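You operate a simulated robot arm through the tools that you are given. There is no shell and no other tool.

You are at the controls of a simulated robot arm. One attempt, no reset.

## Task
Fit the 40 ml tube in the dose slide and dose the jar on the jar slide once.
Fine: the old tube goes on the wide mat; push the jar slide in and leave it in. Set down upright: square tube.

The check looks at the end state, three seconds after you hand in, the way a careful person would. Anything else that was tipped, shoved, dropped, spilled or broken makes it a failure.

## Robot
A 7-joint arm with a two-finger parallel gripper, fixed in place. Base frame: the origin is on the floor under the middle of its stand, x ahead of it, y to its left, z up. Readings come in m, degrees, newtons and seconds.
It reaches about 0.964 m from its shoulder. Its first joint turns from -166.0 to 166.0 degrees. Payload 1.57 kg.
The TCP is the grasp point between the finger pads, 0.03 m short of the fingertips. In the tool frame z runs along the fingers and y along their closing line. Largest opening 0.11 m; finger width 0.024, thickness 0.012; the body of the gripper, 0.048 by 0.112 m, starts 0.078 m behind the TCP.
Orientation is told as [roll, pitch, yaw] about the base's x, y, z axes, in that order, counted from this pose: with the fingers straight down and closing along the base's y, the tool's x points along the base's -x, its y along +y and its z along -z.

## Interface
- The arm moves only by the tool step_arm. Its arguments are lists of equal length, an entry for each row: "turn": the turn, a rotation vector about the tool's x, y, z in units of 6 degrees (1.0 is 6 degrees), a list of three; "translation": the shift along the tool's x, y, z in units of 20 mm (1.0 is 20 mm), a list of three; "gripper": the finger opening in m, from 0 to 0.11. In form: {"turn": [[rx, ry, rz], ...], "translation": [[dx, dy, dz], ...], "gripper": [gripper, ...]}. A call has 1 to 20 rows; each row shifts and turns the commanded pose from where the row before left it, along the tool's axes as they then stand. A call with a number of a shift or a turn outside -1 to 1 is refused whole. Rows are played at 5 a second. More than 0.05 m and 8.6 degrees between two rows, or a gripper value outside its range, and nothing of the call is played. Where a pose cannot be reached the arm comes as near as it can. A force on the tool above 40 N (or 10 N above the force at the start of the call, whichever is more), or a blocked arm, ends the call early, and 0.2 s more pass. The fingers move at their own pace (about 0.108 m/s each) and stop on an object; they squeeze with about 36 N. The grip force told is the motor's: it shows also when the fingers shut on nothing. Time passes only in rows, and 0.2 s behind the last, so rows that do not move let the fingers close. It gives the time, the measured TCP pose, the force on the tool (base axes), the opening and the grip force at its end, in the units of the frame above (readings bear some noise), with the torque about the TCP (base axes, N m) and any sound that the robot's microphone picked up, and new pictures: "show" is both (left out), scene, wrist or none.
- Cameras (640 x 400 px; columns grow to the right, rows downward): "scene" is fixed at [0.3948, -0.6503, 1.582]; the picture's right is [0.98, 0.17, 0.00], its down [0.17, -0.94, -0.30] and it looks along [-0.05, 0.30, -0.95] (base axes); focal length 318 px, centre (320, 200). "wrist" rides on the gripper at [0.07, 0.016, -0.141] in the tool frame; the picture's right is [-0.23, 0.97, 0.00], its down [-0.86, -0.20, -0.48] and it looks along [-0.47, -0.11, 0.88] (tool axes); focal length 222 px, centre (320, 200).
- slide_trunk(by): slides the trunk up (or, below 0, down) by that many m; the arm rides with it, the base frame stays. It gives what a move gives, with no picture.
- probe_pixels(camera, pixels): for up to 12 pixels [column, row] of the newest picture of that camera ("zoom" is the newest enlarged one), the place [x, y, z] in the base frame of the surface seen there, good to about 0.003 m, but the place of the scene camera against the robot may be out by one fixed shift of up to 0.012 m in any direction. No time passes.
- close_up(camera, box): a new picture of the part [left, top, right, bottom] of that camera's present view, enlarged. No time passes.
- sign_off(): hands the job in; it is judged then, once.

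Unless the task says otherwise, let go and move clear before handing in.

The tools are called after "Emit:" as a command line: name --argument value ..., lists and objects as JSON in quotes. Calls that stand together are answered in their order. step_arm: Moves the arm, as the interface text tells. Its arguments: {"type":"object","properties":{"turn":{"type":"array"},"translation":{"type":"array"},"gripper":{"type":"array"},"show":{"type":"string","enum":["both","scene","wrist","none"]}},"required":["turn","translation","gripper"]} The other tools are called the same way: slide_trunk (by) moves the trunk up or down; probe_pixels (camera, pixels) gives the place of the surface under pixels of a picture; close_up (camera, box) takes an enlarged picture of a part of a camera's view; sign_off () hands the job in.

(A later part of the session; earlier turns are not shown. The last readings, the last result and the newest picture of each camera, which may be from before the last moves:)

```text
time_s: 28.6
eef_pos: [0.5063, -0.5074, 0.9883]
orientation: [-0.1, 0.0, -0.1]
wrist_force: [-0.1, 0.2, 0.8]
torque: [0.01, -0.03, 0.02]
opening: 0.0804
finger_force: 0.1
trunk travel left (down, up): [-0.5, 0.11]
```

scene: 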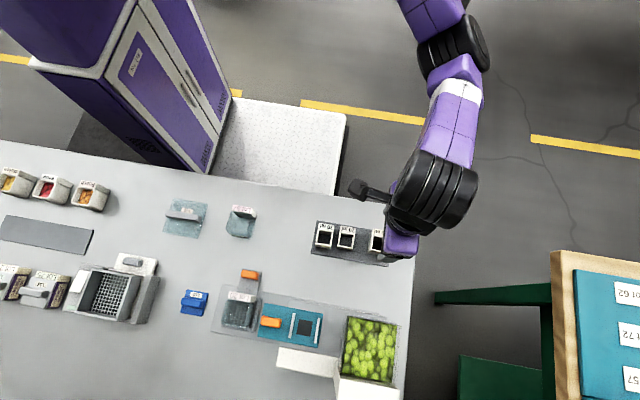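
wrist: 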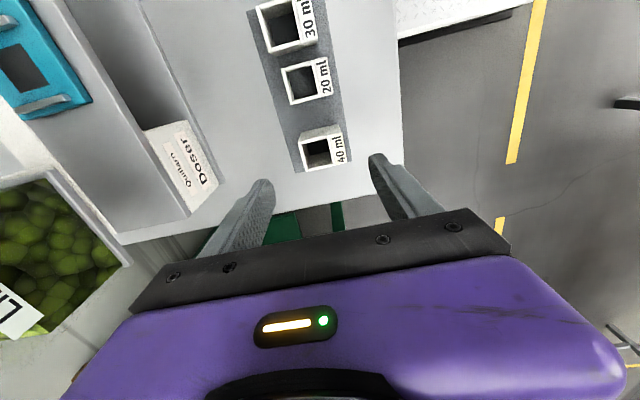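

Emit:
close_up --camera "wrist" --box '[240, 0, 400, 200]'

Emit:
close_up --camera "wrist" --box '[285, 110, 365, 180]'

Emit:
probe_pixels --camera "zoom" --pixels '[[142, 175], [160, 310], [300, 145], [330, 270], [280, 170], [275, 275], [330, 285], [200, 170], [130, 170], [150, 300], [350, 150], [230, 300]]'

Emit:
close_up --camera "scene" --box '[290, 200, 410, 280]'

```text
2.00 times, centred on (320, 100) of wrist
```

zoom: 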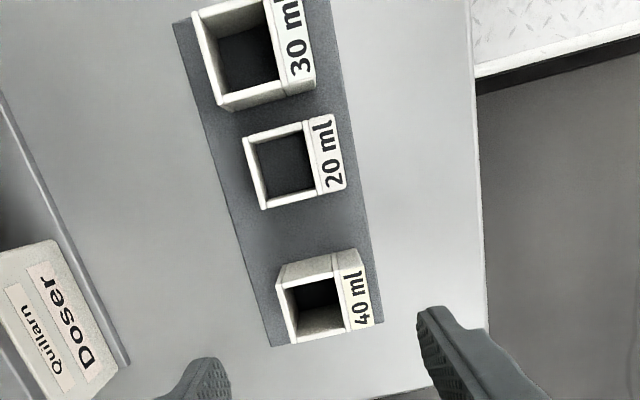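

```text
5.71 times, centred on (325, 145) of wrist
```

zoom: 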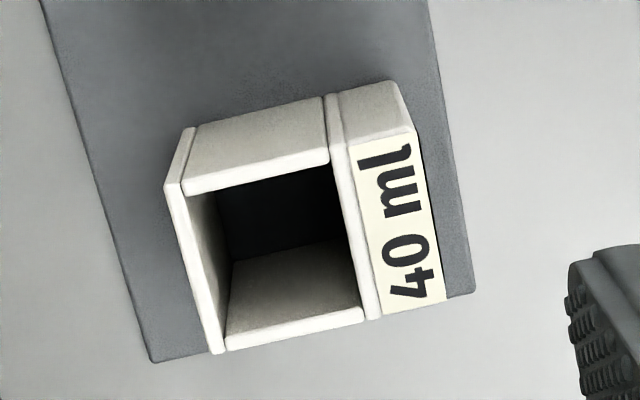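

```text
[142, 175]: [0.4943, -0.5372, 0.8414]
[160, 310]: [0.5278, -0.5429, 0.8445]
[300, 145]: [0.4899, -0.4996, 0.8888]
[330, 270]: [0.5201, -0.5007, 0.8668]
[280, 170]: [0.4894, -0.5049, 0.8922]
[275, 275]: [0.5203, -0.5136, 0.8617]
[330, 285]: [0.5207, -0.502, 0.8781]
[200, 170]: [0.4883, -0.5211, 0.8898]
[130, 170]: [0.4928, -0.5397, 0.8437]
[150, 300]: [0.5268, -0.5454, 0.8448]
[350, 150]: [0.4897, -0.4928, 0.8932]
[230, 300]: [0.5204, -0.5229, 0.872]
```

```text
5.00 times, centred on (350, 240) of scene
```

zoom: 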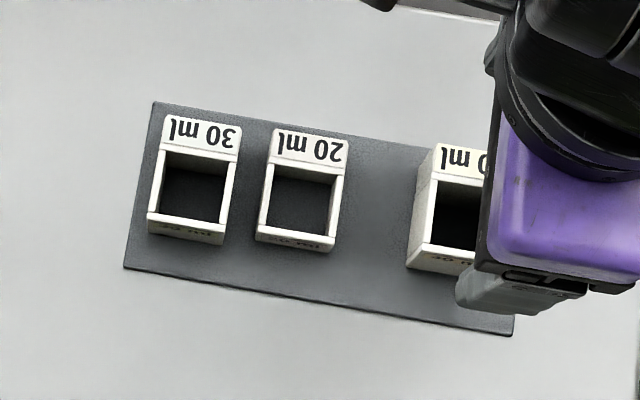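

Emit:
close_up --camera "wrist" --box '[285, 110, 365, 180]'

Emit:
probe_pixels --camera "zoom" --pixels '[[212, 347], [178, 210], [190, 250], [438, 295], [425, 220], [412, 160], [395, 290], [375, 200], [200, 300], [352, 200], [370, 310], [425, 150]]'

```text
5.71 times, centred on (325, 145) of wrist
```

zoom: 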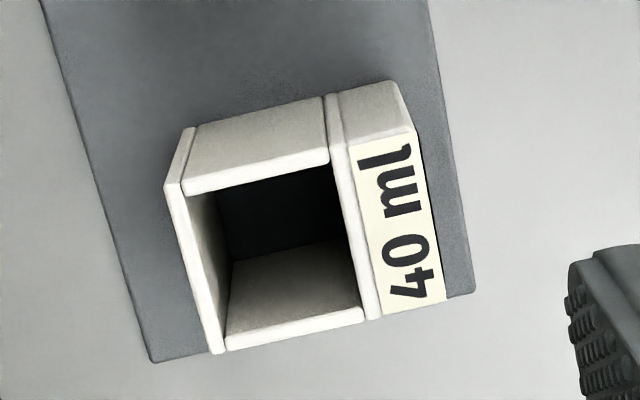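

```text
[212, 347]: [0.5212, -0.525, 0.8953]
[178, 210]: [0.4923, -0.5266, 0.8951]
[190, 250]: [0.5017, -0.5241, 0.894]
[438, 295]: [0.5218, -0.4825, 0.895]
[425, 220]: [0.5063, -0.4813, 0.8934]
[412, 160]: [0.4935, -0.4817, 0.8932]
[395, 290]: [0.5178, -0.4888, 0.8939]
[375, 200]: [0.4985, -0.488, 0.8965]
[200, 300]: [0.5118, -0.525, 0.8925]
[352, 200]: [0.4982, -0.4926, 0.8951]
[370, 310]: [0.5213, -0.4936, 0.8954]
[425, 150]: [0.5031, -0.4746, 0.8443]
```

The 40 ml tube is centred at about (0.5064, −0.5036) with its top at 0.8945. I'll shift 4 mm in y, descend to z≈0.885 and close.

Emit:
step_arm --turn '[[0, 0, 0], [0, 0, 0], [0, 0, 0], [0, 0, 0], [0, 0, 0], [0, 0, 0], [0, 0, 0], [0, 0, 0]]' --translation '[[0, 0.19, 0], [0, 0, 0], [0, 0, 0.9], [0, 0, 0.9], [0, 0, 0.9], [0, 0, 0.9], [0, 0, 0.9], [0, 0, 0.2]]' --gripper '[0.08, 0.08, 0.08, 0.08, 0.08, 0.08, 0.08, 0.08]' --show "wrist"

```text
time_s: 30.4
eef_pos: [0.5044, -0.5033, 0.8952]
orientation: [0.0, 0.0, -0.1]
wrist_force: [0.4, -0.7, -0.2]
torque: [-0.01, 0.02, -0.02]
opening: 0.08
finger_force: 0.1
trunk travel left (down, up): [-0.5, 0.11]
```

wrist: 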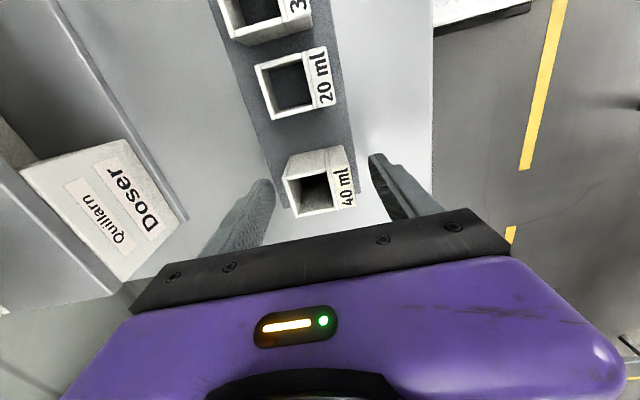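

The fingers straddle the 40 ml tube evenly around (318, 182). I'll go the last 10 mm down and close.

Emit:
step_arm --turn '[[0, 0, 0], [0, 0, 0], [0, 0, 0], [0, 0, 0], [0, 0, 0], [0, 0, 0]]' --translation '[[0, 0, 0.5], [0, 0, 0], [0, 0, 0], [0, 0, 0], [0, 0, 0], [0, 0, 0]]' --gripper '[0.08, 0.06, 0.04, 0.03, 0.03, 0.03]' --show "wrist"

```text
time_s: 31.8
eef_pos: [0.5045, -0.5046, 0.8858]
orientation: [0.0, 0.0, -0.1]
wrist_force: [0.6, -1.0, 0.3]
torque: [-0.01, -0.01, 0.01]
opening: 0.0466
finger_force: 36.0
trunk travel left (down, up): [-0.5, 0.11]
```

wrist: 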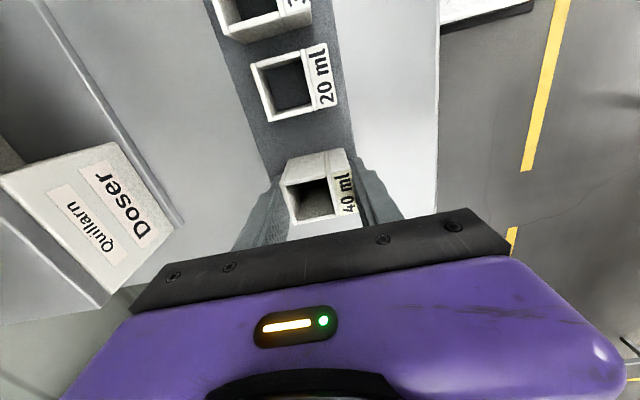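

The 40 ml tube is gripped with an opening of 0.0466. I'll lift straight up, slide across in x, then go over the dose slide.

Emit:
step_arm --turn '[[0, 0, 0], [0, 0, 0], [0, 0, 0], [0, 0, 0], [0, 0, 0], [0, 0, 0], [0, 0, 0], [0, 0, 0], [0, 0, 0], [0, 0, 0], [0, 0, 0], [0, 0, 0], [0, 0, 0], [0, 0, 0], [0, 0, 0], [0, 0, 0], [0, 0, 0], [0, 0, 0]]' --translation '[[0, 0, -0.3], [0, 0, -0.6], [0, 0, -0.98], [0, 0, -0.98], [0, 0, -0.98], [0, 0, -0.98], [0, 0, -0.98], [0, 0, -0.98], [0, 0, -0.98], [0, 0, -0.98], [0.3, 0, 0], [0.95, 0, 0], [0.95, 0, 0], [0.95, 0, 0], [0.95, 0, 0], [0.95, 0, 0], [0.95, 0, 0], [0.2, 0, 0]]' --gripper '[0.03, 0.03, 0.03, 0.03, 0.03, 0.03, 0.03, 0.03, 0.03, 0.03, 0.03, 0.03, 0.03, 0.03, 0.03, 0.03, 0.03, 0.03]' --show "both"

```text
time_s: 35.6
eef_pos: [0.3803, -0.5041, 1.0599]
orientation: [0.0, -0.1, -0.1]
wrist_force: [0.9, -0.1, -0.1]
torque: [-0.02, -0.02, 0.02]
opening: 0.0467
finger_force: 35.8
trunk travel left (down, up): [-0.5, 0.11]
```

scene: 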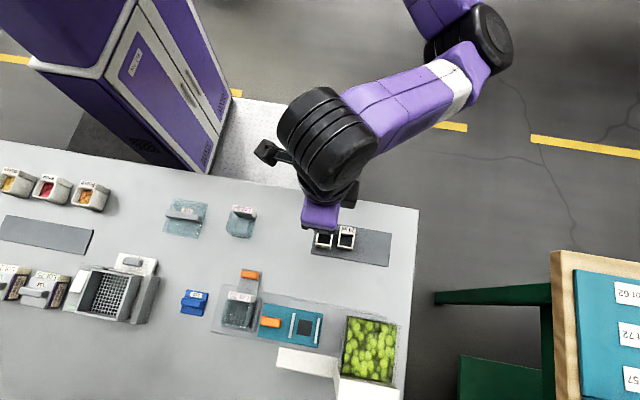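
wrist: 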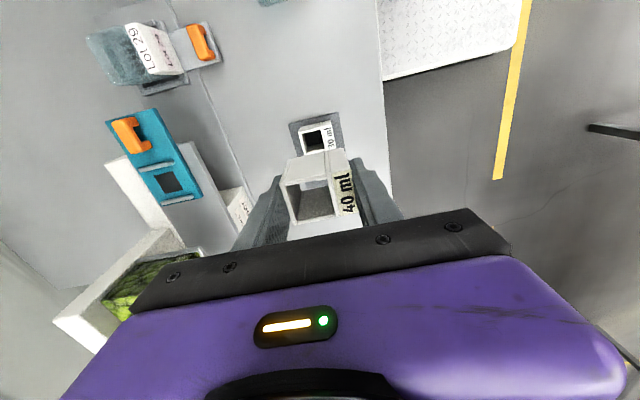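

The tube is held well and the slide is empty, with rails around (155, 168) and (180, 198). I'll measure the rails and opening, plus the held tube, before fitting it.

Emit:
close_up --camera "wrist" --box '[100, 100, 220, 220]'

Emit:
probe_pixels --camera "zoom" --pixels '[[238, 230], [345, 208], [330, 335], [425, 320], [380, 328], [290, 220], [305, 265], [380, 240], [335, 305], [400, 290], [355, 270], [150, 100]]'

Emit:
close_up --camera "wrist" --box '[270, 130, 370, 240]'

Emit:
probe_pixels --camera "zoom" --pixels '[[150, 190], [190, 330], [380, 290], [350, 130], [200, 180], [260, 160], [300, 320], [240, 330], [300, 190], [345, 260], [180, 260], [330, 300]]'

```text
3.33 times, centred on (160, 160) of wrist
```

zoom: 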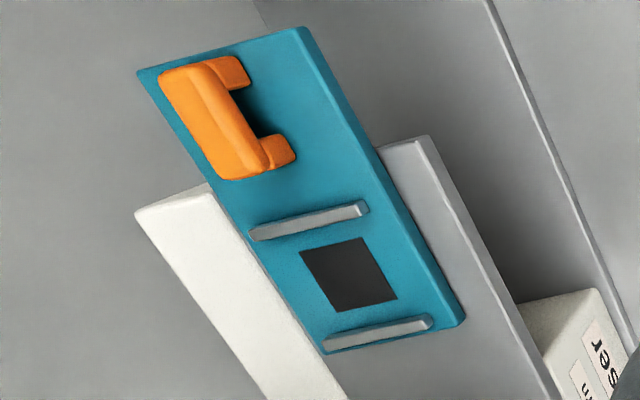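

```text
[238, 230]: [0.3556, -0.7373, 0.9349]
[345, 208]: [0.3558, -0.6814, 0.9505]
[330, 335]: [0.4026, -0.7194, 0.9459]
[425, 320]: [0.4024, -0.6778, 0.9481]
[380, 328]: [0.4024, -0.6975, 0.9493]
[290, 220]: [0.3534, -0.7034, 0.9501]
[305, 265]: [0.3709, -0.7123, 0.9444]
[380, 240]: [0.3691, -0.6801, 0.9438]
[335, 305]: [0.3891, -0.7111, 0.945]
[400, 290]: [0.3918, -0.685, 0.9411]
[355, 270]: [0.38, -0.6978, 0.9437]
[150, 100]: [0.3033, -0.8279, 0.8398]
```

```text
3.64 times, centred on (320, 185) of wrist
```

zoom: 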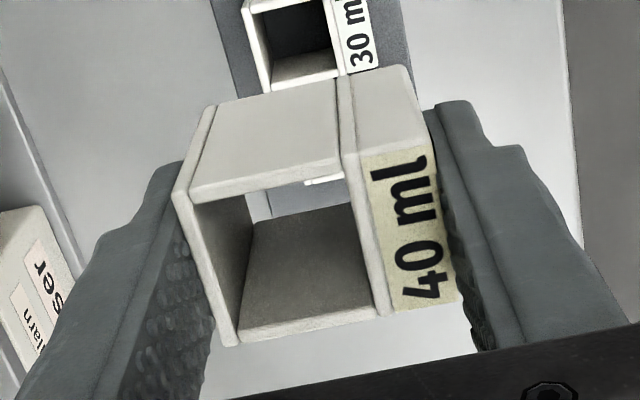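

```text
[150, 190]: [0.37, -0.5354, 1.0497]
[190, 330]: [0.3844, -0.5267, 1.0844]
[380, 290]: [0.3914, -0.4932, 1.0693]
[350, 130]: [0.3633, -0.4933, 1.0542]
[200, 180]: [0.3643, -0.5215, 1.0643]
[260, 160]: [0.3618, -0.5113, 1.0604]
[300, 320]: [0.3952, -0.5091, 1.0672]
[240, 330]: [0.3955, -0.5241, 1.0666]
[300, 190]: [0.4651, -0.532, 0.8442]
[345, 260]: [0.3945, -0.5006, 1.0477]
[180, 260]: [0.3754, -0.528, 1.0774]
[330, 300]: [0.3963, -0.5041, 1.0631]
```

The held tube sits at x 0.363–0.398, the same as the old tube's seat between the rails at 0.355 and 0.402. I'll move over the slide at y=−0.693 and lower to just above the rails.

Emit:
step_arm --turn '[[0, 0, 0], [0, 0, 0], [0, 0, 0], [0, 0, 0], [0, 0, 0], [0, 0, 0], [0, 0, 0], [0, 0, 0], [0, 0, 0], [0, 0, 0], [0, 0, 0], [0, 0, 0], [0, 0, 0], [0, 0, 0], [0, 0, 0]]' --translation '[[0, -0.9445, 0], [0, -0.9445, 0], [0, -0.9445, 0], [0, -0.9445, 0], [0, -0.9445, 0], [0, -0.9445, 0], [0, -0.9445, 0], [0, -0.9445, 0], [0, -0.9445, 0], [0, -0.9445, 0], [0, 0, 0], [0, 0, 0.9], [0, 0, 0.9], [0, 0, 0.9], [0, 0, 0.5]]' --gripper '[0.03, 0.03, 0.03, 0.03, 0.03, 0.03, 0.03, 0.03, 0.03, 0.03, 0.03, 0.03, 0.03, 0.03, 0.03]' --show "both"

```text
time_s: 38.8
eef_pos: [0.3813, -0.6927, 0.9954]
orientation: [0.0, 0.0, -0.1]
wrist_force: [0.1, 0.6, 0.0]
torque: [-0.03, -0.01, -0.01]
opening: 0.0467
finger_force: 36.3
trunk travel left (down, up): [-0.5, 0.11]
```

scene: 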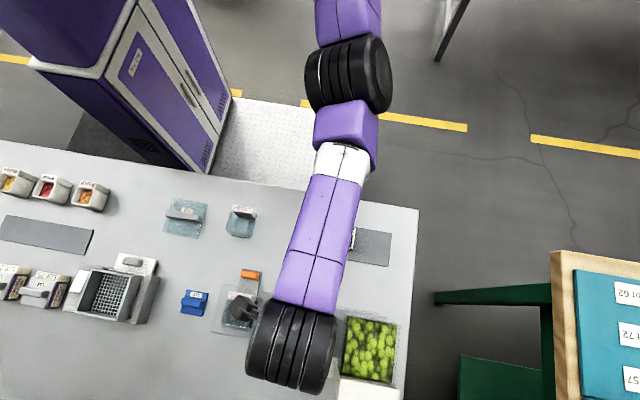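
wrist: 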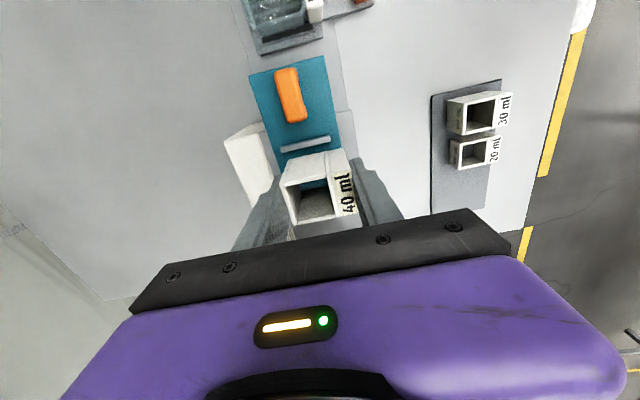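

Emit:
close_up --camera "wrist" --box '[250, 110, 390, 240]'

Emit:
probe_pixels --camera "zoom" --pixels '[[250, 95], [170, 120], [305, 225], [270, 235], [320, 215], [300, 260], [230, 170], [300, 160], [200, 175], [290, 225]]'

```text
3.08 times, centred on (320, 175) of wrist
```

zoom: 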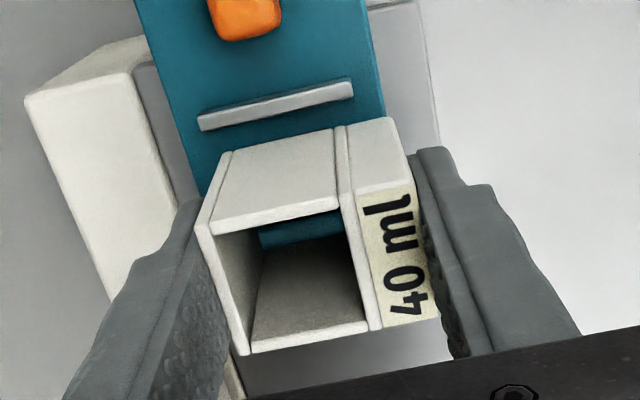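

```text
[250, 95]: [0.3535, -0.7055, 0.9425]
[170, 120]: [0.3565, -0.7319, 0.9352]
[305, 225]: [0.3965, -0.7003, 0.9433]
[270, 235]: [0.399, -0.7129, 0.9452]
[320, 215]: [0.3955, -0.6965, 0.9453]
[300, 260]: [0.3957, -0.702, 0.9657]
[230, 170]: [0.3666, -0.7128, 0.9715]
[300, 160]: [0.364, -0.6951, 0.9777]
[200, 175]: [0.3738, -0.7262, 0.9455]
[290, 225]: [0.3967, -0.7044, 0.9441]
```

The tube hangs directly over its seat, with the −x rail just clear at zoom (275, 105). I'll nudge −1 mm in x and lower in fine steps until contact.

Emit:
step_arm --turn '[[0, 0, 0], [0, 0, 0], [0, 0, 0]]' --translation '[[0.05, 0, 0.15], [0, 0, 0.15], [0, 0, 0.05]]' --gripper '[0.03, 0.03, 0.03]' --show "none"

Emit:
step_arm --turn '[[0, 0, 0], [0, 0, 0]]' --translation '[[0, 0, 0.05], [0, 0, 0]]' --gripper '[0.03, 0.03]' --show "none"

```text
time_s: 39.6
eef_pos: [0.3803, -0.6917, 0.9884]
orientation: [0.0, 0.1, -0.1]
wrist_force: [0.0, -0.2, 1.2]
torque: [0.0, 0.0, 0.03]
opening: 0.0469
finger_force: 36.3
trunk travel left (down, up): [-0.5, 0.11]
```

```text
time_s: 40.2
eef_pos: [0.3801, -0.6927, 0.9883]
orientation: [0.0, 0.1, -0.1]
wrist_force: [-0.6, -0.1, -0.2]
torque: [0.01, -0.02, -0.02]
opening: 0.0468
finger_force: 36.1
trunk travel left (down, up): [-0.5, 0.11]
```

No contact yet at z≈0.988. I'll continue in 1 mm steps.

Emit:
step_arm --turn '[[0, 0, 0], [0, 0, 0]]' --translation '[[0, 0, 0.05], [0, 0, 0]]' --gripper '[0.03, 0.03]' --show "none"

Emit:
step_arm --turn '[[0, 0, 0], [0, 0, 0]]' --translation '[[0, 0, 0.05], [0, 0, 0]]' --gripper '[0.03, 0.03]' --show "wrist"

```text
time_s: 40.8
eef_pos: [0.3805, -0.6921, 0.9865]
orientation: [0.0, 0.0, -0.1]
wrist_force: [-0.7, 0.3, -0.2]
torque: [-0.01, -0.03, 0.01]
opening: 0.0469
finger_force: 36.2
trunk travel left (down, up): [-0.5, 0.11]
```

```text
time_s: 41.4
eef_pos: [0.3796, -0.6927, 0.9859]
orientation: [0.0, 0.0, -0.1]
wrist_force: [0.8, -0.2, -0.4]
torque: [-0.03, 0.05, -0.02]
opening: 0.0469
finger_force: 36.2
trunk travel left (down, up): [-0.5, 0.11]
```

wrist: 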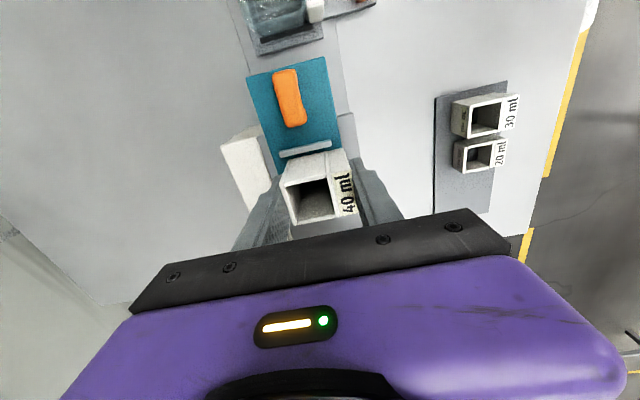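

Still no contact at 0.986, and the wrist view shows the tube almost seated. I'll take another millimetre or two.

Emit:
step_arm --turn '[[0, 0, 0], [0, 0, 0]]' --translation '[[0, 0, 0.05], [0, 0, 0]]' --gripper '[0.03, 0.03]' --show "none"

Emit:
step_arm --turn '[[0, 0, 0], [0, 0, 0]]' --translation '[[0, 0, 0.05], [0, 0, 0]]' --gripper '[0.03, 0.03]' --show "none"

```text
time_s: 42.0
eef_pos: [0.3797, -0.6923, 0.9857]
orientation: [0.1, 0.0, 0.0]
wrist_force: [0.3, -0.9, 1.9]
torque: [0.01, -0.01, -0.01]
opening: 0.0467
finger_force: 35.7
trunk travel left (down, up): [-0.5, 0.11]
```

```text
time_s: 42.6
eef_pos: [0.3808, -0.6925, 0.9855]
orientation: [0.0, -0.1, -0.1]
wrist_force: [0.7, -0.1, 9.9]
torque: [0.06, -0.05, 0.03]
opening: 0.0468
finger_force: 35.7
trunk travel left (down, up): [-0.5, 0.11]
```

Contact reads 9.9 N, so the tube is seated. I'll relax 1 mm, open and rise straight up.

Emit:
step_arm --turn '[[0, 0, 0], [0, 0, 0], [0, 0, 0], [0, 0, 0], [0, 0, 0], [0, 0, 0], [0, 0, 0], [0, 0, 0]]' --translation '[[0, 0, -0.04], [0, 0, 0], [0, 0, 0], [0, 0, -0.5], [0, 0, -1], [0, 0, -1], [0, 0, -1], [0, 0, -1]]' --gripper '[0.05, 0.06, 0.08, 0.08, 0.08, 0.08, 0.08, 0.08]'

```text
time_s: 44.4
eef_pos: [0.3796, -0.6924, 1.0749]
orientation: [0.0, 0.0, -0.1]
wrist_force: [0.3, -0.5, 0.0]
torque: [0.02, -0.02, -0.02]
opening: 0.0801
finger_force: 0.0
trunk travel left (down, up): [-0.5, 0.11]
```

scene: 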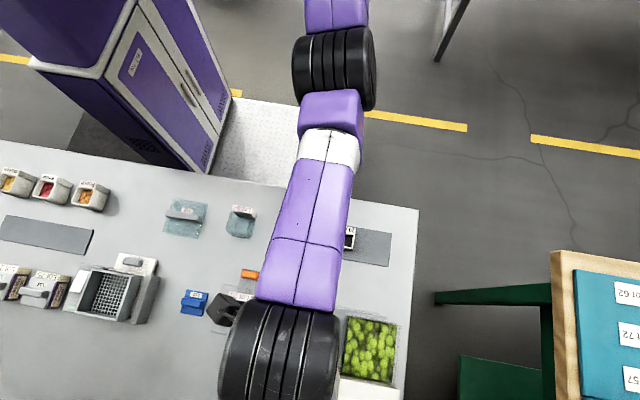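
wrist: 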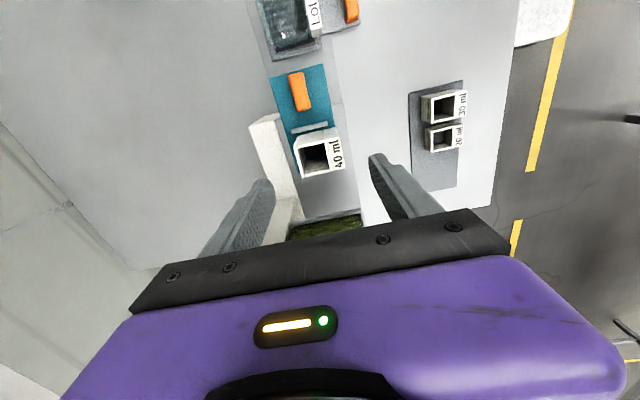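

The 40 ml tube now stands in the dose slide between the rails at (318, 155). For the jar slide I want the fingers closing along x, so the gripper body stays clear of the tube. I'll move over the jar handle and yaw by −90°.

Emit:
step_arm --turn '[[0, 0, 0], [0, 0, 0], [0, 0, 0], [0, 0, 0], [0, 0, 0], [0, 0, 0], [0, 0, 0], [0, 0, 0], [0, 0, 1], [0, 0, 1], [0, 0, 1], [0, 0, 1], [0, 0, 1], [0, 0, 1], [0, 0, 1], [0, 0, 1], [0, 0, 1], [0, 0, 1], [0, 0, 1], [0, 0, 1]]' --translation '[[0, 0, -0.8], [0.9, 0.2, 0], [0.95, 0.5, 0], [0.95, 0.6, 0], [0.95, 0.6, 0], [0.95, 0.6, 0], [0.95, 0.6, 0], [0.95, 0.4, 0], [0, 0, 0], [0, 0, 0], [0, 0, 0], [0, 0, 0], [0, 0, 0], [0, 0, 0], [0, 0, 0], [0, 0, 0], [0, 0, 0], [0, 0, 0], [0, 0, 0], [0, 0, 0]]' --gripper '[0.08, 0.08, 0.08, 0.08, 0.08, 0.08, 0.08, 0.08, 0.08, 0.08, 0.08, 0.08, 0.08, 0.08, 0.08, 0.08, 0.08, 0.08, 0.08, 0.08]' --show "none"

Emit:
step_arm --turn '[[0, 0, 1], [0, 0, 1], [0, 0, 1]]' --translation '[[0, 0, 0], [0, 0, 0], [0, 0, 0]]' --gripper '[0.08, 0.08, 0.08]' --show "both"

```text
time_s: 48.6
eef_pos: [0.2483, -0.6233, 1.0908]
orientation: [0.0, 0.1, -72.3]
wrist_force: [0.5, 0.4, 0.4]
torque: [0.01, 0.0, 0.01]
opening: 0.0799
finger_force: 0.0
trunk travel left (down, up): [-0.5, 0.11]
```

```text
time_s: 49.4
eef_pos: [0.2479, -0.6234, 1.0898]
orientation: [-0.1, 0.0, -90.2]
wrist_force: [-0.4, -0.3, -0.7]
torque: [-0.01, -0.06, 0.03]
opening: 0.0798
finger_force: 0.0
trunk travel left (down, up): [-0.5, 0.11]
```

scene: 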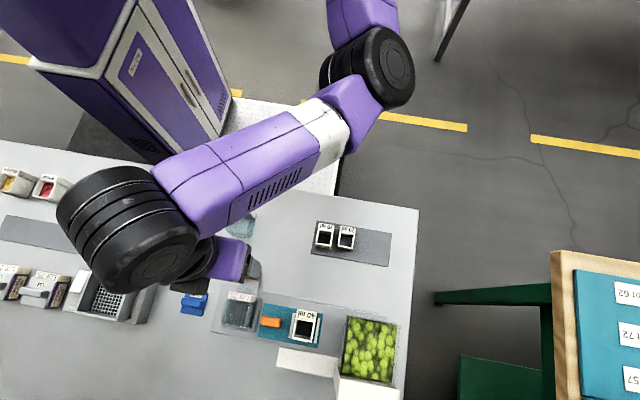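
wrist: 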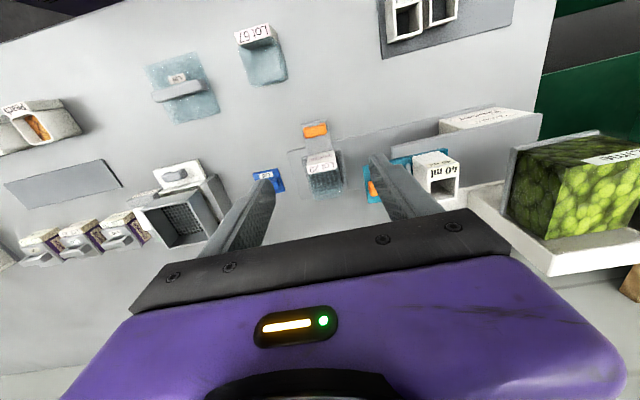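

The gripper is over the jar handle, visible at (315, 130), with closing along x. I'll zoom to measure the handle, the jar on its tray, the 40 ml tube in the slide and the hopper from this angle.

Emit:
close_up --camera "wrist" --box '[270, 100, 390, 220]'

Emit:
probe_pixels --camera "zoom" --pixels '[[190, 85], [300, 70], [240, 75], [240, 95], [210, 65], [250, 55], [280, 105], [240, 110], [270, 210], [250, 160], [350, 165], [400, 130]]'

Emit:
close_up --camera "wrist" --box '[360, 90, 640, 280]'

Emit:
probe_pixels --camera "zoom" --pixels '[[175, 150], [220, 190], [340, 150], [340, 230], [360, 130], [350, 220], [600, 150], [420, 350], [300, 270], [500, 170], [430, 300], [270, 160]]'

```text
3.33 times, centred on (330, 160) of wrist
```

zoom: 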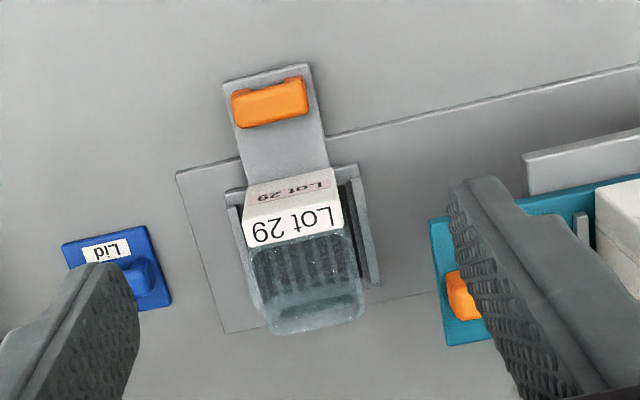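

```text
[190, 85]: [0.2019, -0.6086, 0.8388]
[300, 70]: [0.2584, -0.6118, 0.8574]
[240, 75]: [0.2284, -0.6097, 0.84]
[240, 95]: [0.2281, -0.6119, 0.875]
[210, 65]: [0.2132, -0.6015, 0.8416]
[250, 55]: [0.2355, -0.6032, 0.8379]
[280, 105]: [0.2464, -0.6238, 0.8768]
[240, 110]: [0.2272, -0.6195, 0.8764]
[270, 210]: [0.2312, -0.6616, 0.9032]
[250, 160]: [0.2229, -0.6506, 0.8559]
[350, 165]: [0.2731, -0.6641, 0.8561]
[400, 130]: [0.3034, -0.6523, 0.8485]
```

```text
2.11 times, centred on (500, 185) of wrist
```

zoom: 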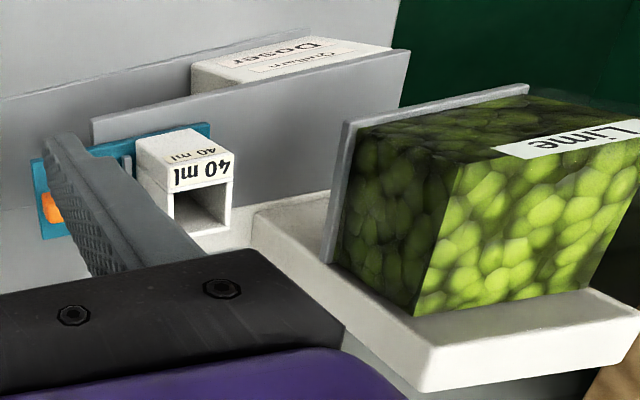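

```text
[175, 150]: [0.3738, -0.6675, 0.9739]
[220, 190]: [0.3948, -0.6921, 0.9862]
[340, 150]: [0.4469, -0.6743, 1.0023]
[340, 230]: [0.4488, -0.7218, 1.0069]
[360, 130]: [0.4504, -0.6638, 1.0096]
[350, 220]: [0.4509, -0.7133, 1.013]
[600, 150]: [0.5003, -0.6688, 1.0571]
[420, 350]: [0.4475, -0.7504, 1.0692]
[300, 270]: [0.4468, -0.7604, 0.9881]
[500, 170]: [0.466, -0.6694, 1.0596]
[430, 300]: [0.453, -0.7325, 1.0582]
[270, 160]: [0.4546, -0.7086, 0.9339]
```

The handle bar is centred at about (0.2405, −0.621) with its top at z 0.8765 on the tongue at 0.857. The hopper bottom at z≈1.00 just clears the 40 ml tube top at 0.9945. I'll tilt the tool 30° so the wrist leans away from the doser, then descend to 4 cm above the handle.

Emit:
step_arm --turn '[[0, -1, 0], [0, -1, 0], [0, -1, 0], [0, -1, 0], [0, -1, 0], [0, 0, 0], [0, 0, 0], [0, 0, 0], [0, 0, 0], [0, 0, 0], [0, 0, 0], [0, 0, 0]]' --translation '[[0, 0, 0], [0, 0, 0], [0, 0, 0], [0, 0, 0], [0, 0, 0], [0.664, -0.053, 0.901], [0.664, -0.053, 0.901], [0.664, -0.053, 0.901], [0.664, -0.053, 0.901], [0.664, -0.053, 0.901], [0.664, -0.053, 0.901], [0.664, -0.053, 0.901]]' --gripper '[0.06, 0.06, 0.06, 0.06, 0.06, 0.06, 0.06, 0.06, 0.06, 0.06, 0.06, 0.06]'

```text
time_s: 52.0
eef_pos: [0.2413, -0.6043, 0.9356]
orientation: [0.0, -30.0, -90.2]
wrist_force: [1.0, -0.3, -0.5]
torque: [0.02, 0.0, 0.01]
opening: 0.0604
finger_force: 0.0
trunk travel left (down, up): [-0.5, 0.11]
```

scene: 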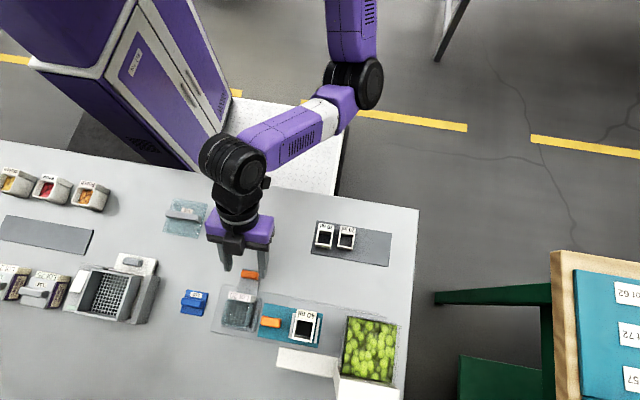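
wrist: 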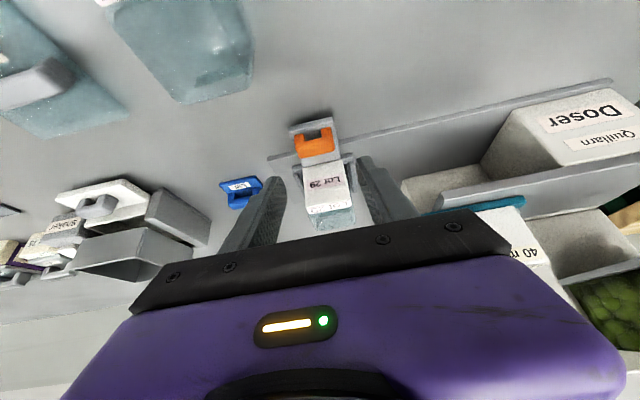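

Emit:
close_up --camera "wrist" --box '[220, 90, 420, 250]'

Emit:
probe_pixels --camera "zoom" --pixels '[[240, 160], [370, 140], [305, 165], [305, 185], [245, 210], [360, 190], [310, 205], [460, 240], [200, 290], [310, 110], [335, 250], [310, 148]]'

```text
2.50 times, centred on (320, 170) of wrist
```

zoom: 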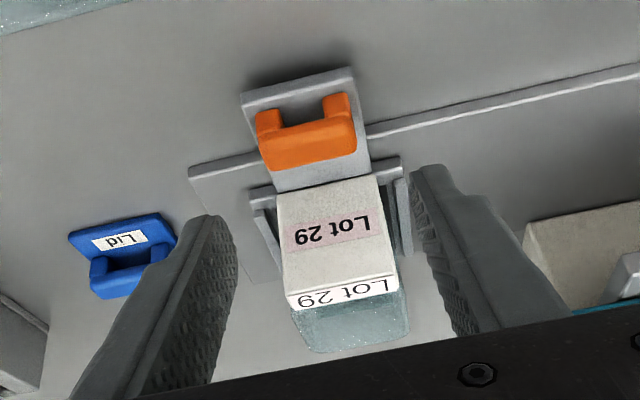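

```text
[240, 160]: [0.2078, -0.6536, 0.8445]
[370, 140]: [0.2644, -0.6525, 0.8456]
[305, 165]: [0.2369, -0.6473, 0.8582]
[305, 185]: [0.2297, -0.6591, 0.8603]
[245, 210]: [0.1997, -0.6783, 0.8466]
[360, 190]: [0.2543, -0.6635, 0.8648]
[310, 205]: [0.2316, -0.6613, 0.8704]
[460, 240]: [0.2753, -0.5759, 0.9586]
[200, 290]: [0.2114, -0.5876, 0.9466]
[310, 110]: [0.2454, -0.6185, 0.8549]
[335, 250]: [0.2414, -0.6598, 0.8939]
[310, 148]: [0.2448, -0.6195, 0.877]
```

The handle lies between the open fingers with its top at z≈0.877, and the jar's label face is well behind at y −0.659. I'll lower the fingertips around the handle.

Emit:
step_arm --turn '[[0, 0, 0], [0, 0, 0], [0, 0, 0], [0, 0, 0]]' --translation '[[0.32, 0.02, 0.61], [0.32, 0.02, 0.61], [0.3, 0.0, 0.58], [0, 0, 0]]' --gripper '[0.06, 0.06, 0.06, 0.06]'

```text
time_s: 53.0
eef_pos: [0.2419, -0.6069, 0.8946]
orientation: [0.0, -30.0, -90.2]
wrist_force: [0.1, -0.5, 0.0]
torque: [0.06, 0.01, 0.0]
opening: 0.06
finger_force: 0.1
trunk travel left (down, up): [-0.5, 0.11]
```

scene: 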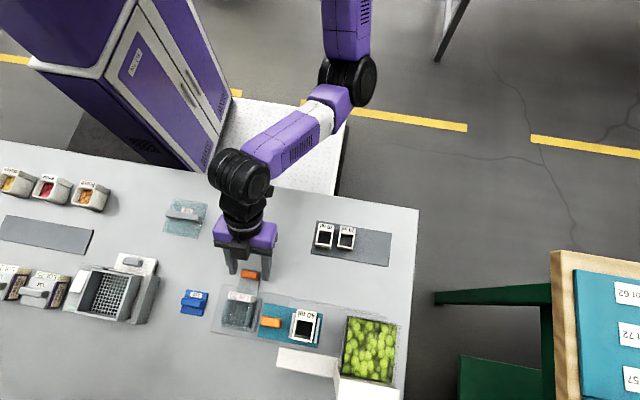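
wrist: 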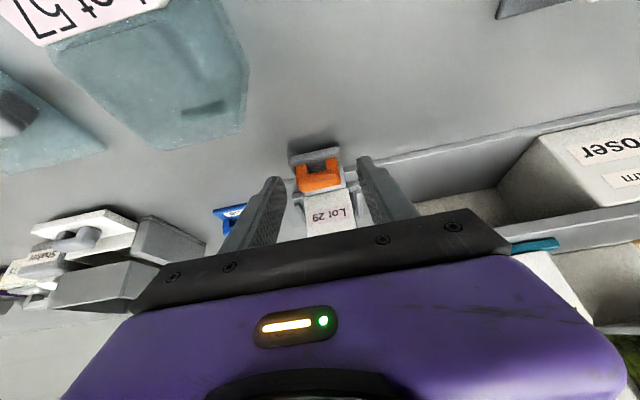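

The fingertips now flank the handle at (318, 178). I'll close on it and look.

Emit:
step_arm --turn '[[0, 0, 0], [0, 0, 0], [0, 0, 0], [0, 0, 0]]' --translation '[[0, 0, 0], [0, 0, 0], [0, 0, 0], [0, 0, 0]]' --gripper '[0.045, 0.035, 0.025, 0.025]' --show "wrist"

Emit:
close_up --camera "wrist" --box '[240, 120, 400, 240]'

```text
time_s: 54.0
eef_pos: [0.2415, -0.6069, 0.8949]
orientation: [0.0, -30.0, -90.2]
wrist_force: [-2.0, -0.8, -1.1]
torque: [-0.14, 0.11, -0.04]
opening: 0.0355
finger_force: 42.3
trunk travel left (down, up): [-0.5, 0.11]
```

wrist: 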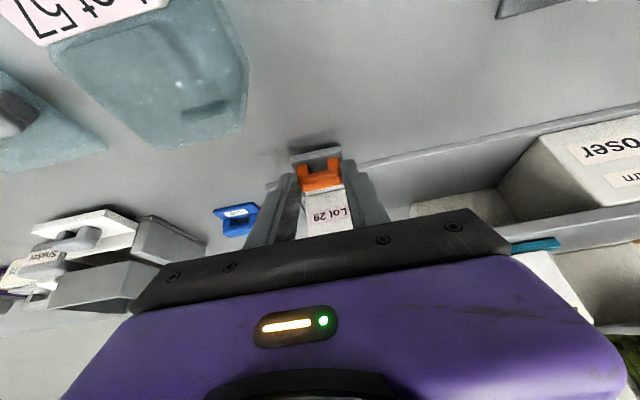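

```text
3.33 times, centred on (320, 180) of wrist
```

zoom: 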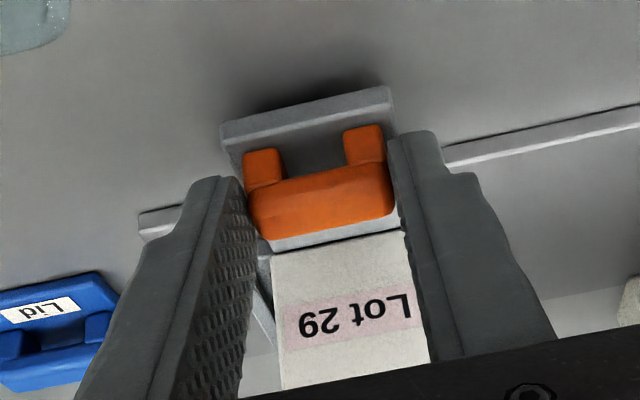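

The handle is gripped firmly (opening 0.0355). I'll push the jar slide gently along +x, ramping up slowly and watching the force.

Emit:
step_arm --turn '[[0, 0, 0], [0, 0, 0], [0, 0, 0], [0, 0, 0], [0, 0, 0], [0, 0, 0], [0, 0, 0], [0, 0, 0], [0, 0, 0], [0, 0, 0]]' --translation '[[0, 0.1, 0], [0, 0.2, 0], [0, 0.3, 0], [0, 0.4, 0], [0, 0.4, 0], [0, 0.4, 0], [0, 0.4, 0], [0, 0.4, 0], [0, 0.3, 0], [0, 0.15, 0]]' --gripper '[0.025, 0.025, 0.025, 0.025, 0.025, 0.025, 0.025, 0.025, 0.025, 0.025]'

```text
time_s: 56.2
eef_pos: [0.302, -0.6062, 0.8947]
orientation: [-0.1, -30.0, -90.1]
wrist_force: [0.4, -1.7, -1.7]
torque: [-0.41, 0.1, 0.06]
opening: 0.0355
finger_force: 42.9
trunk travel left (down, up): [-0.5, 0.11]
```

scene: 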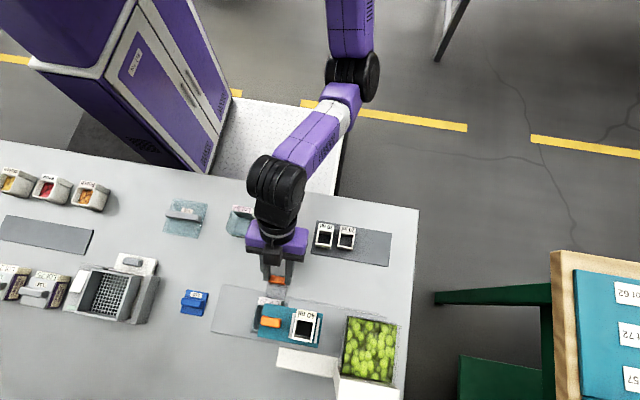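
wrist: 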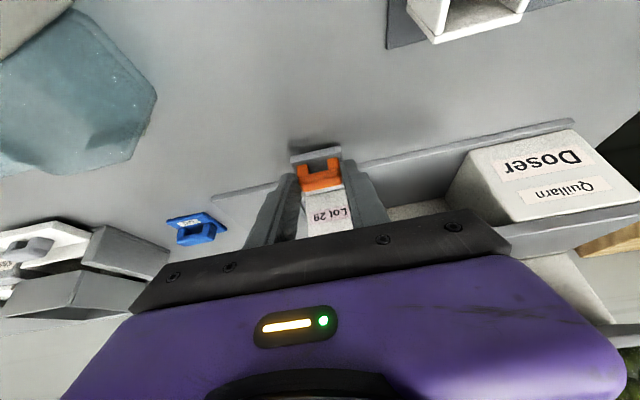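

The jar slide moves freely along +x with the jar going under the deck at (325, 210). I'll continue toward the stop at the same gentle speed.

Emit:
step_arm --turn '[[0, 0, 0], [0, 0, 0], [0, 0, 0], [0, 0, 0], [0, 0, 0], [0, 0, 0], [0, 0, 0], [0, 0, 0], [0, 0, 0], [0, 0, 0], [0, 0, 0]]' --translation '[[0, 0.1, 0], [0, 0.2, 0], [0, 0.3, 0], [0, 0.4, 0], [0, 0.4, 0], [0, 0.4, 0], [0, 0.4, 0], [0, 0.4, 0], [0, 0.4, 0], [0, 0.25, 0], [0, 0.1, 0]]' --gripper '[0.025, 0.025, 0.025, 0.025, 0.025, 0.025, 0.025, 0.025, 0.025, 0.025, 0.025]'

```text
time_s: 58.6
eef_pos: [0.3696, -0.6083, 0.8942]
orientation: [0.1, -30.0, -90.0]
wrist_force: [0.3, -2.1, -4.2]
torque: [-0.35, 0.01, 0.02]
opening: 0.0352
finger_force: 42.4
trunk travel left (down, up): [-0.5, 0.11]
```

scene: 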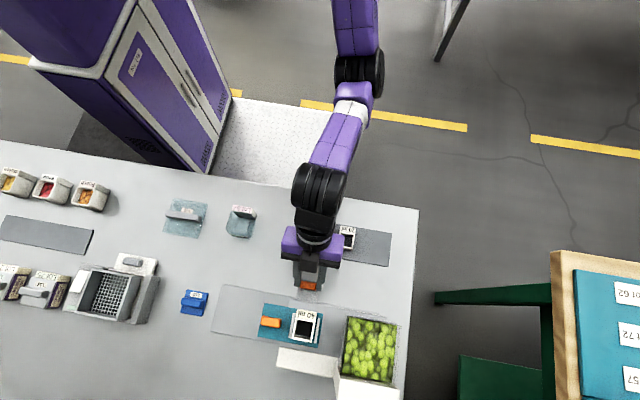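
wrist: 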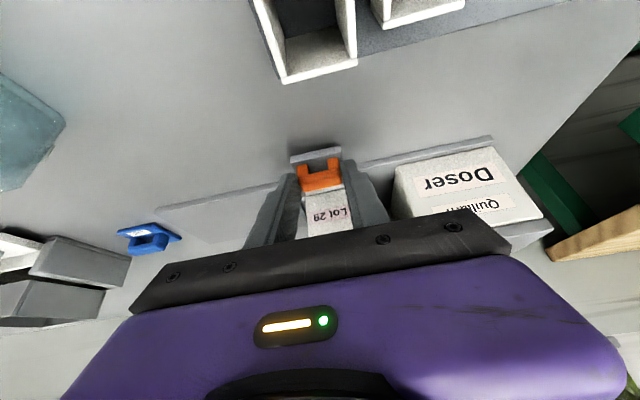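

Travel so far is 0.128 m with no stop yet. I'll go on in small steps until the end stop is felt.

Emit:
step_arm --turn '[[0, 0, 0], [0, 0, 0], [0, 0, 0], [0, 0, 0]]' --translation '[[0, 0.1, 0], [0, 0.15, 0], [0, 0.15, 0], [0, 0.1, 0]]' --gripper '[0.025, 0.025, 0.025, 0.025]' --show "none"

Emit:
step_arm --turn '[[0, 0, 0], [0, 0, 0], [0, 0, 0]]' --translation '[[0, 0.1, 0], [0, 0.1, 0], [0, 0, 0]]' --gripper '[0.025, 0.025, 0.025]' --show "none"

```text
time_s: 59.6
eef_pos: [0.3784, -0.607, 0.8939]
orientation: [0.0, -30.0, -90.1]
wrist_force: [0.5, -3.3, -5.1]
torque: [0.17, 0.01, -0.11]
opening: 0.0354
finger_force: 42.5
trunk travel left (down, up): [-0.5, 0.11]
```

```text
time_s: 60.4
eef_pos: [0.3815, -0.6061, 0.8943]
orientation: [-0.1, -30.0, -90.3]
wrist_force: [-13.2, -6.4, -7.2]
torque: [-0.23, 0.55, -0.07]
opening: 0.0352
finger_force: 42.2
trunk travel left (down, up): [-0.5, 0.11]
```

A −13 N reaction at x=0.3815 after 0.140 m of travel means the jar slide is at its stop. I'll open the fingers and back off along the tool axis.

Emit:
step_arm --turn '[[0, 0, 0], [0, 0, 0], [0, 0, 0], [0, 0, 0], [0, 0, 0], [0, 0, 0], [0, 0, 0], [0, 0, 0]]' --translation '[[0, 0, 0], [0, 0, 0], [0, 0, 0], [0, 0, -0.5], [-0.3, 0, -0.8], [-0.3, 0, -0.8], [-0.4, 0, -0.8], [-0.4, 0, -0.8]]' --gripper '[0.045, 0.055, 0.06, 0.06, 0.06, 0.06, 0.06, 0.06]'

```text
time_s: 62.2
eef_pos: [0.3836, -0.5935, 0.9741]
orientation: [0.0, -30.0, -90.1]
wrist_force: [0.2, -0.5, 0.8]
torque: [0.01, 0.0, -0.02]
opening: 0.0601
finger_force: 0.1
trunk travel left (down, up): [-0.5, 0.11]
```

scene: 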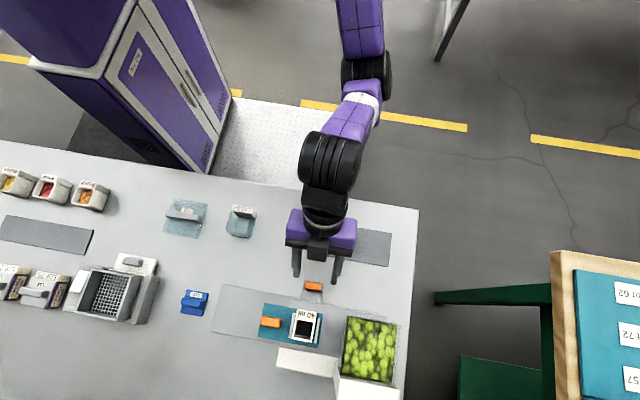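
wrist: 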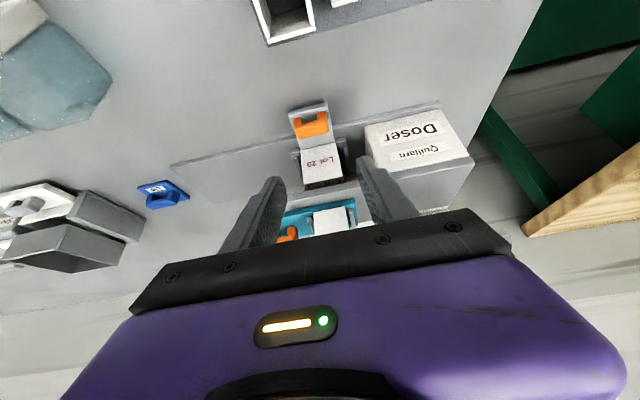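

Emit:
close_up --camera "wrist" --box '[230, 90, 480, 240]'

Emit:
probe_pixels --camera "zoom" --pixels '[[205, 85], [230, 180], [170, 200], [295, 190], [265, 330], [140, 375], [350, 130], [200, 50], [250, 95], [320, 200], [195, 180], [275, 165]]'

Emit:
close_up --camera "scene" --box '[200, 250, 420, 400]'

```text
2.56 times, centred on (355, 165) of wrist
```

zoom: 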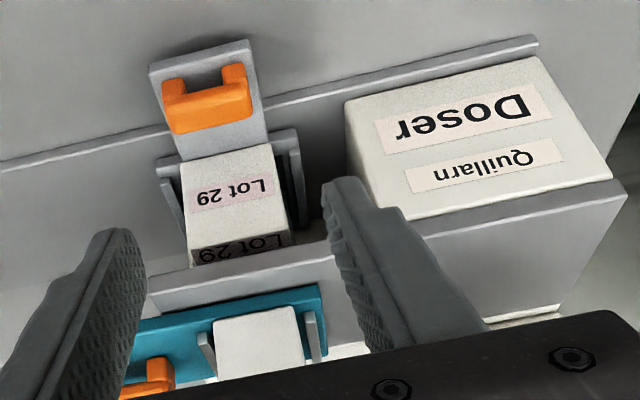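

```text
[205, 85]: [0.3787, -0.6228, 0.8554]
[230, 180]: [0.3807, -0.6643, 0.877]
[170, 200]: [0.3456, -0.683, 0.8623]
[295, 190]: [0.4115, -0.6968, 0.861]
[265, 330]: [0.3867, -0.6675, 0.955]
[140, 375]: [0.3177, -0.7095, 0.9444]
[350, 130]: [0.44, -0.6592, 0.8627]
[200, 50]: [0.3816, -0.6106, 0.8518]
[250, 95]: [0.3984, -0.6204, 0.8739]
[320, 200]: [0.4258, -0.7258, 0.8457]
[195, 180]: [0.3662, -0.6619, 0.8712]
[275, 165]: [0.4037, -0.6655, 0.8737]
```

```text
2.67 times, centred on (310, 325) of scene
```

zoom: 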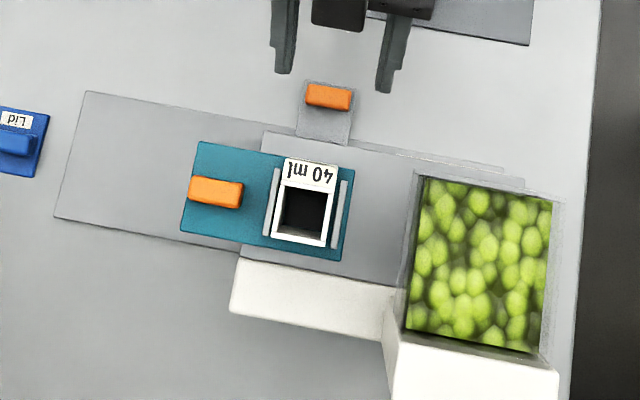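

The jar sits in its tray directly under the 40 ml tube at x≈0.38, and the slide is in. For the dose slide I'll raise, then swing the tilted tool around the vertical so its fingers close along y and lean in from −x.

Emit:
step_arm --turn '[[0, 0, 0], [0, 0, 0], [0, 0, 0], [0, 0, 0], [0, 0, 0], [0, 0, 0], [-0.5, 0, -0.866], [-0.5, 0, -0.866], [-0.5, 0, -0.866], [-0.5, 0, -0.866], [-0.5, 0, -0.866], [-0.5, 0, -0.866], [-0.5, 0, -0.866], [-0.5, 0, -0.866], [-0.5, 0, -0.866], [-0.5, 0, -0.866], [-0.5, 0, -0.866], [-0.5, 0, -0.866], [-0.5, 0, -0.866], [-0.5, 0, -0.866]]' --translation '[[-0.442, -0.667, -0.765], [-0.442, -0.667, -0.765], [-0.442, -0.667, -0.765], [-0.442, -0.667, -0.765], [-0.442, -0.667, -0.765], [-0.442, -0.667, -0.765], [0, 0, 0], [0, 0, 0], [0, 0, 0], [0, 0, 0], [0, 0, 0], [0, 0, 0], [0, 0, 0], [0, 0, 0], [0, 0, 0], [0, 0, 0], [0, 0, 0], [0, 0, 0], [0, 0, 0], [0, 0, 0]]' --gripper '[0.06, 0.06, 0.06, 0.06, 0.06, 0.06, 0.06, 0.06, 0.06, 0.06, 0.06, 0.06, 0.06, 0.06, 0.06, 0.06, 0.06, 0.06, 0.06, 0.06]' --show "both"

```text
time_s: 66.4
eef_pos: [0.3038, -0.594, 1.0776]
orientation: [0.1, -30.0, -5.9]
wrist_force: [0.3, 0.9, -0.4]
torque: [0.01, -0.04, 0.01]
opening: 0.0598
finger_force: 0.0
trunk travel left (down, up): [-0.5, 0.11]
```

scene: 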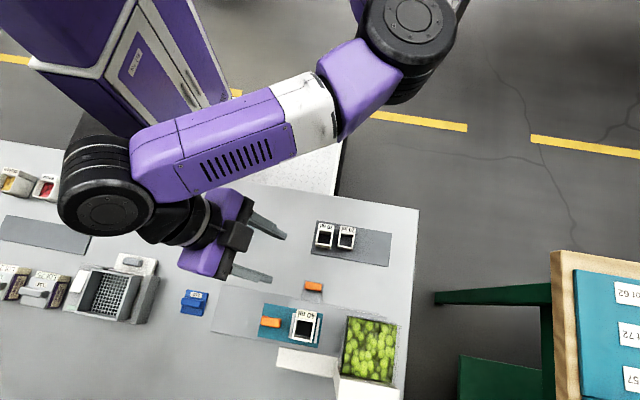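
wrist: 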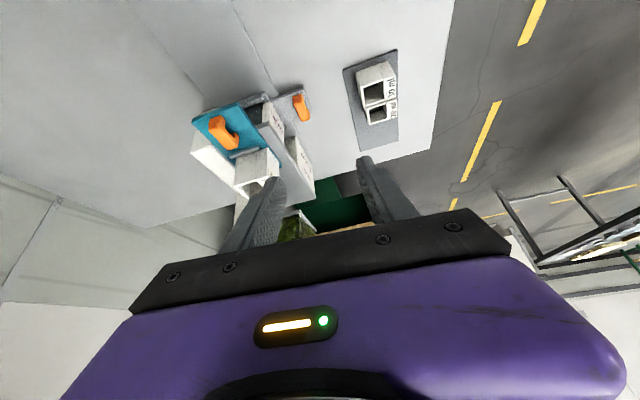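

The tool now leans in from −x, nearly at yaw 0. I'll finish the yaw and move above the dose slide handle.

Emit:
step_arm --turn '[[-0.5, 0, -0.866], [0, 0, 0], [0, 0, 0], [0, 0, 0], [0, 0, 0], [0, 0, 0], [0, 0, 0], [0, 0, 0], [0, 0, 0], [0, 0, 0]]' --translation '[[0, 0, 0], [0, -0.867, 0], [0, -0.867, 0], [0, -0.867, 0], [0, -0.867, 0], [0, -0.867, 0], [0, -0.867, 0], [0.41, 0, 0.68], [0.41, 0, 0.68], [0.41, 0, 0.68]]' --gripper '[0.045, 0.045, 0.045, 0.045, 0.045, 0.045, 0.045, 0.045, 0.045, 0.045]' --show "both"

```text
time_s: 68.6
eef_pos: [0.3027, -0.6993, 1.0301]
orientation: [0.0, -30.0, 0.0]
wrist_force: [0.2, 0.2, -0.6]
torque: [-0.04, 0.03, 0.02]
opening: 0.0449
finger_force: 0.0
trunk travel left (down, up): [-0.5, 0.11]
```

scene: 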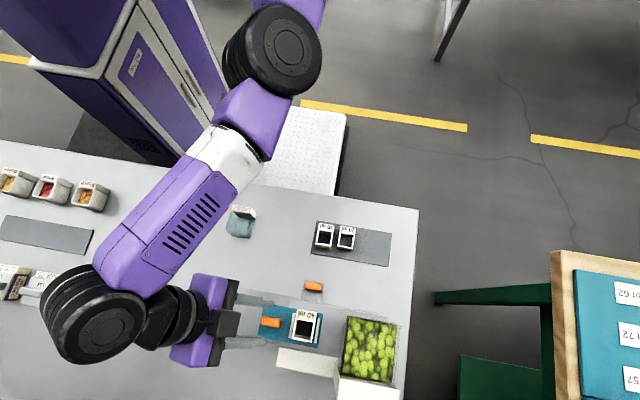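
wrist: 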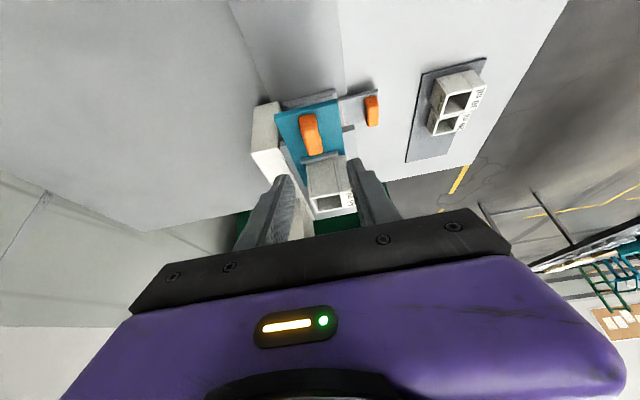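

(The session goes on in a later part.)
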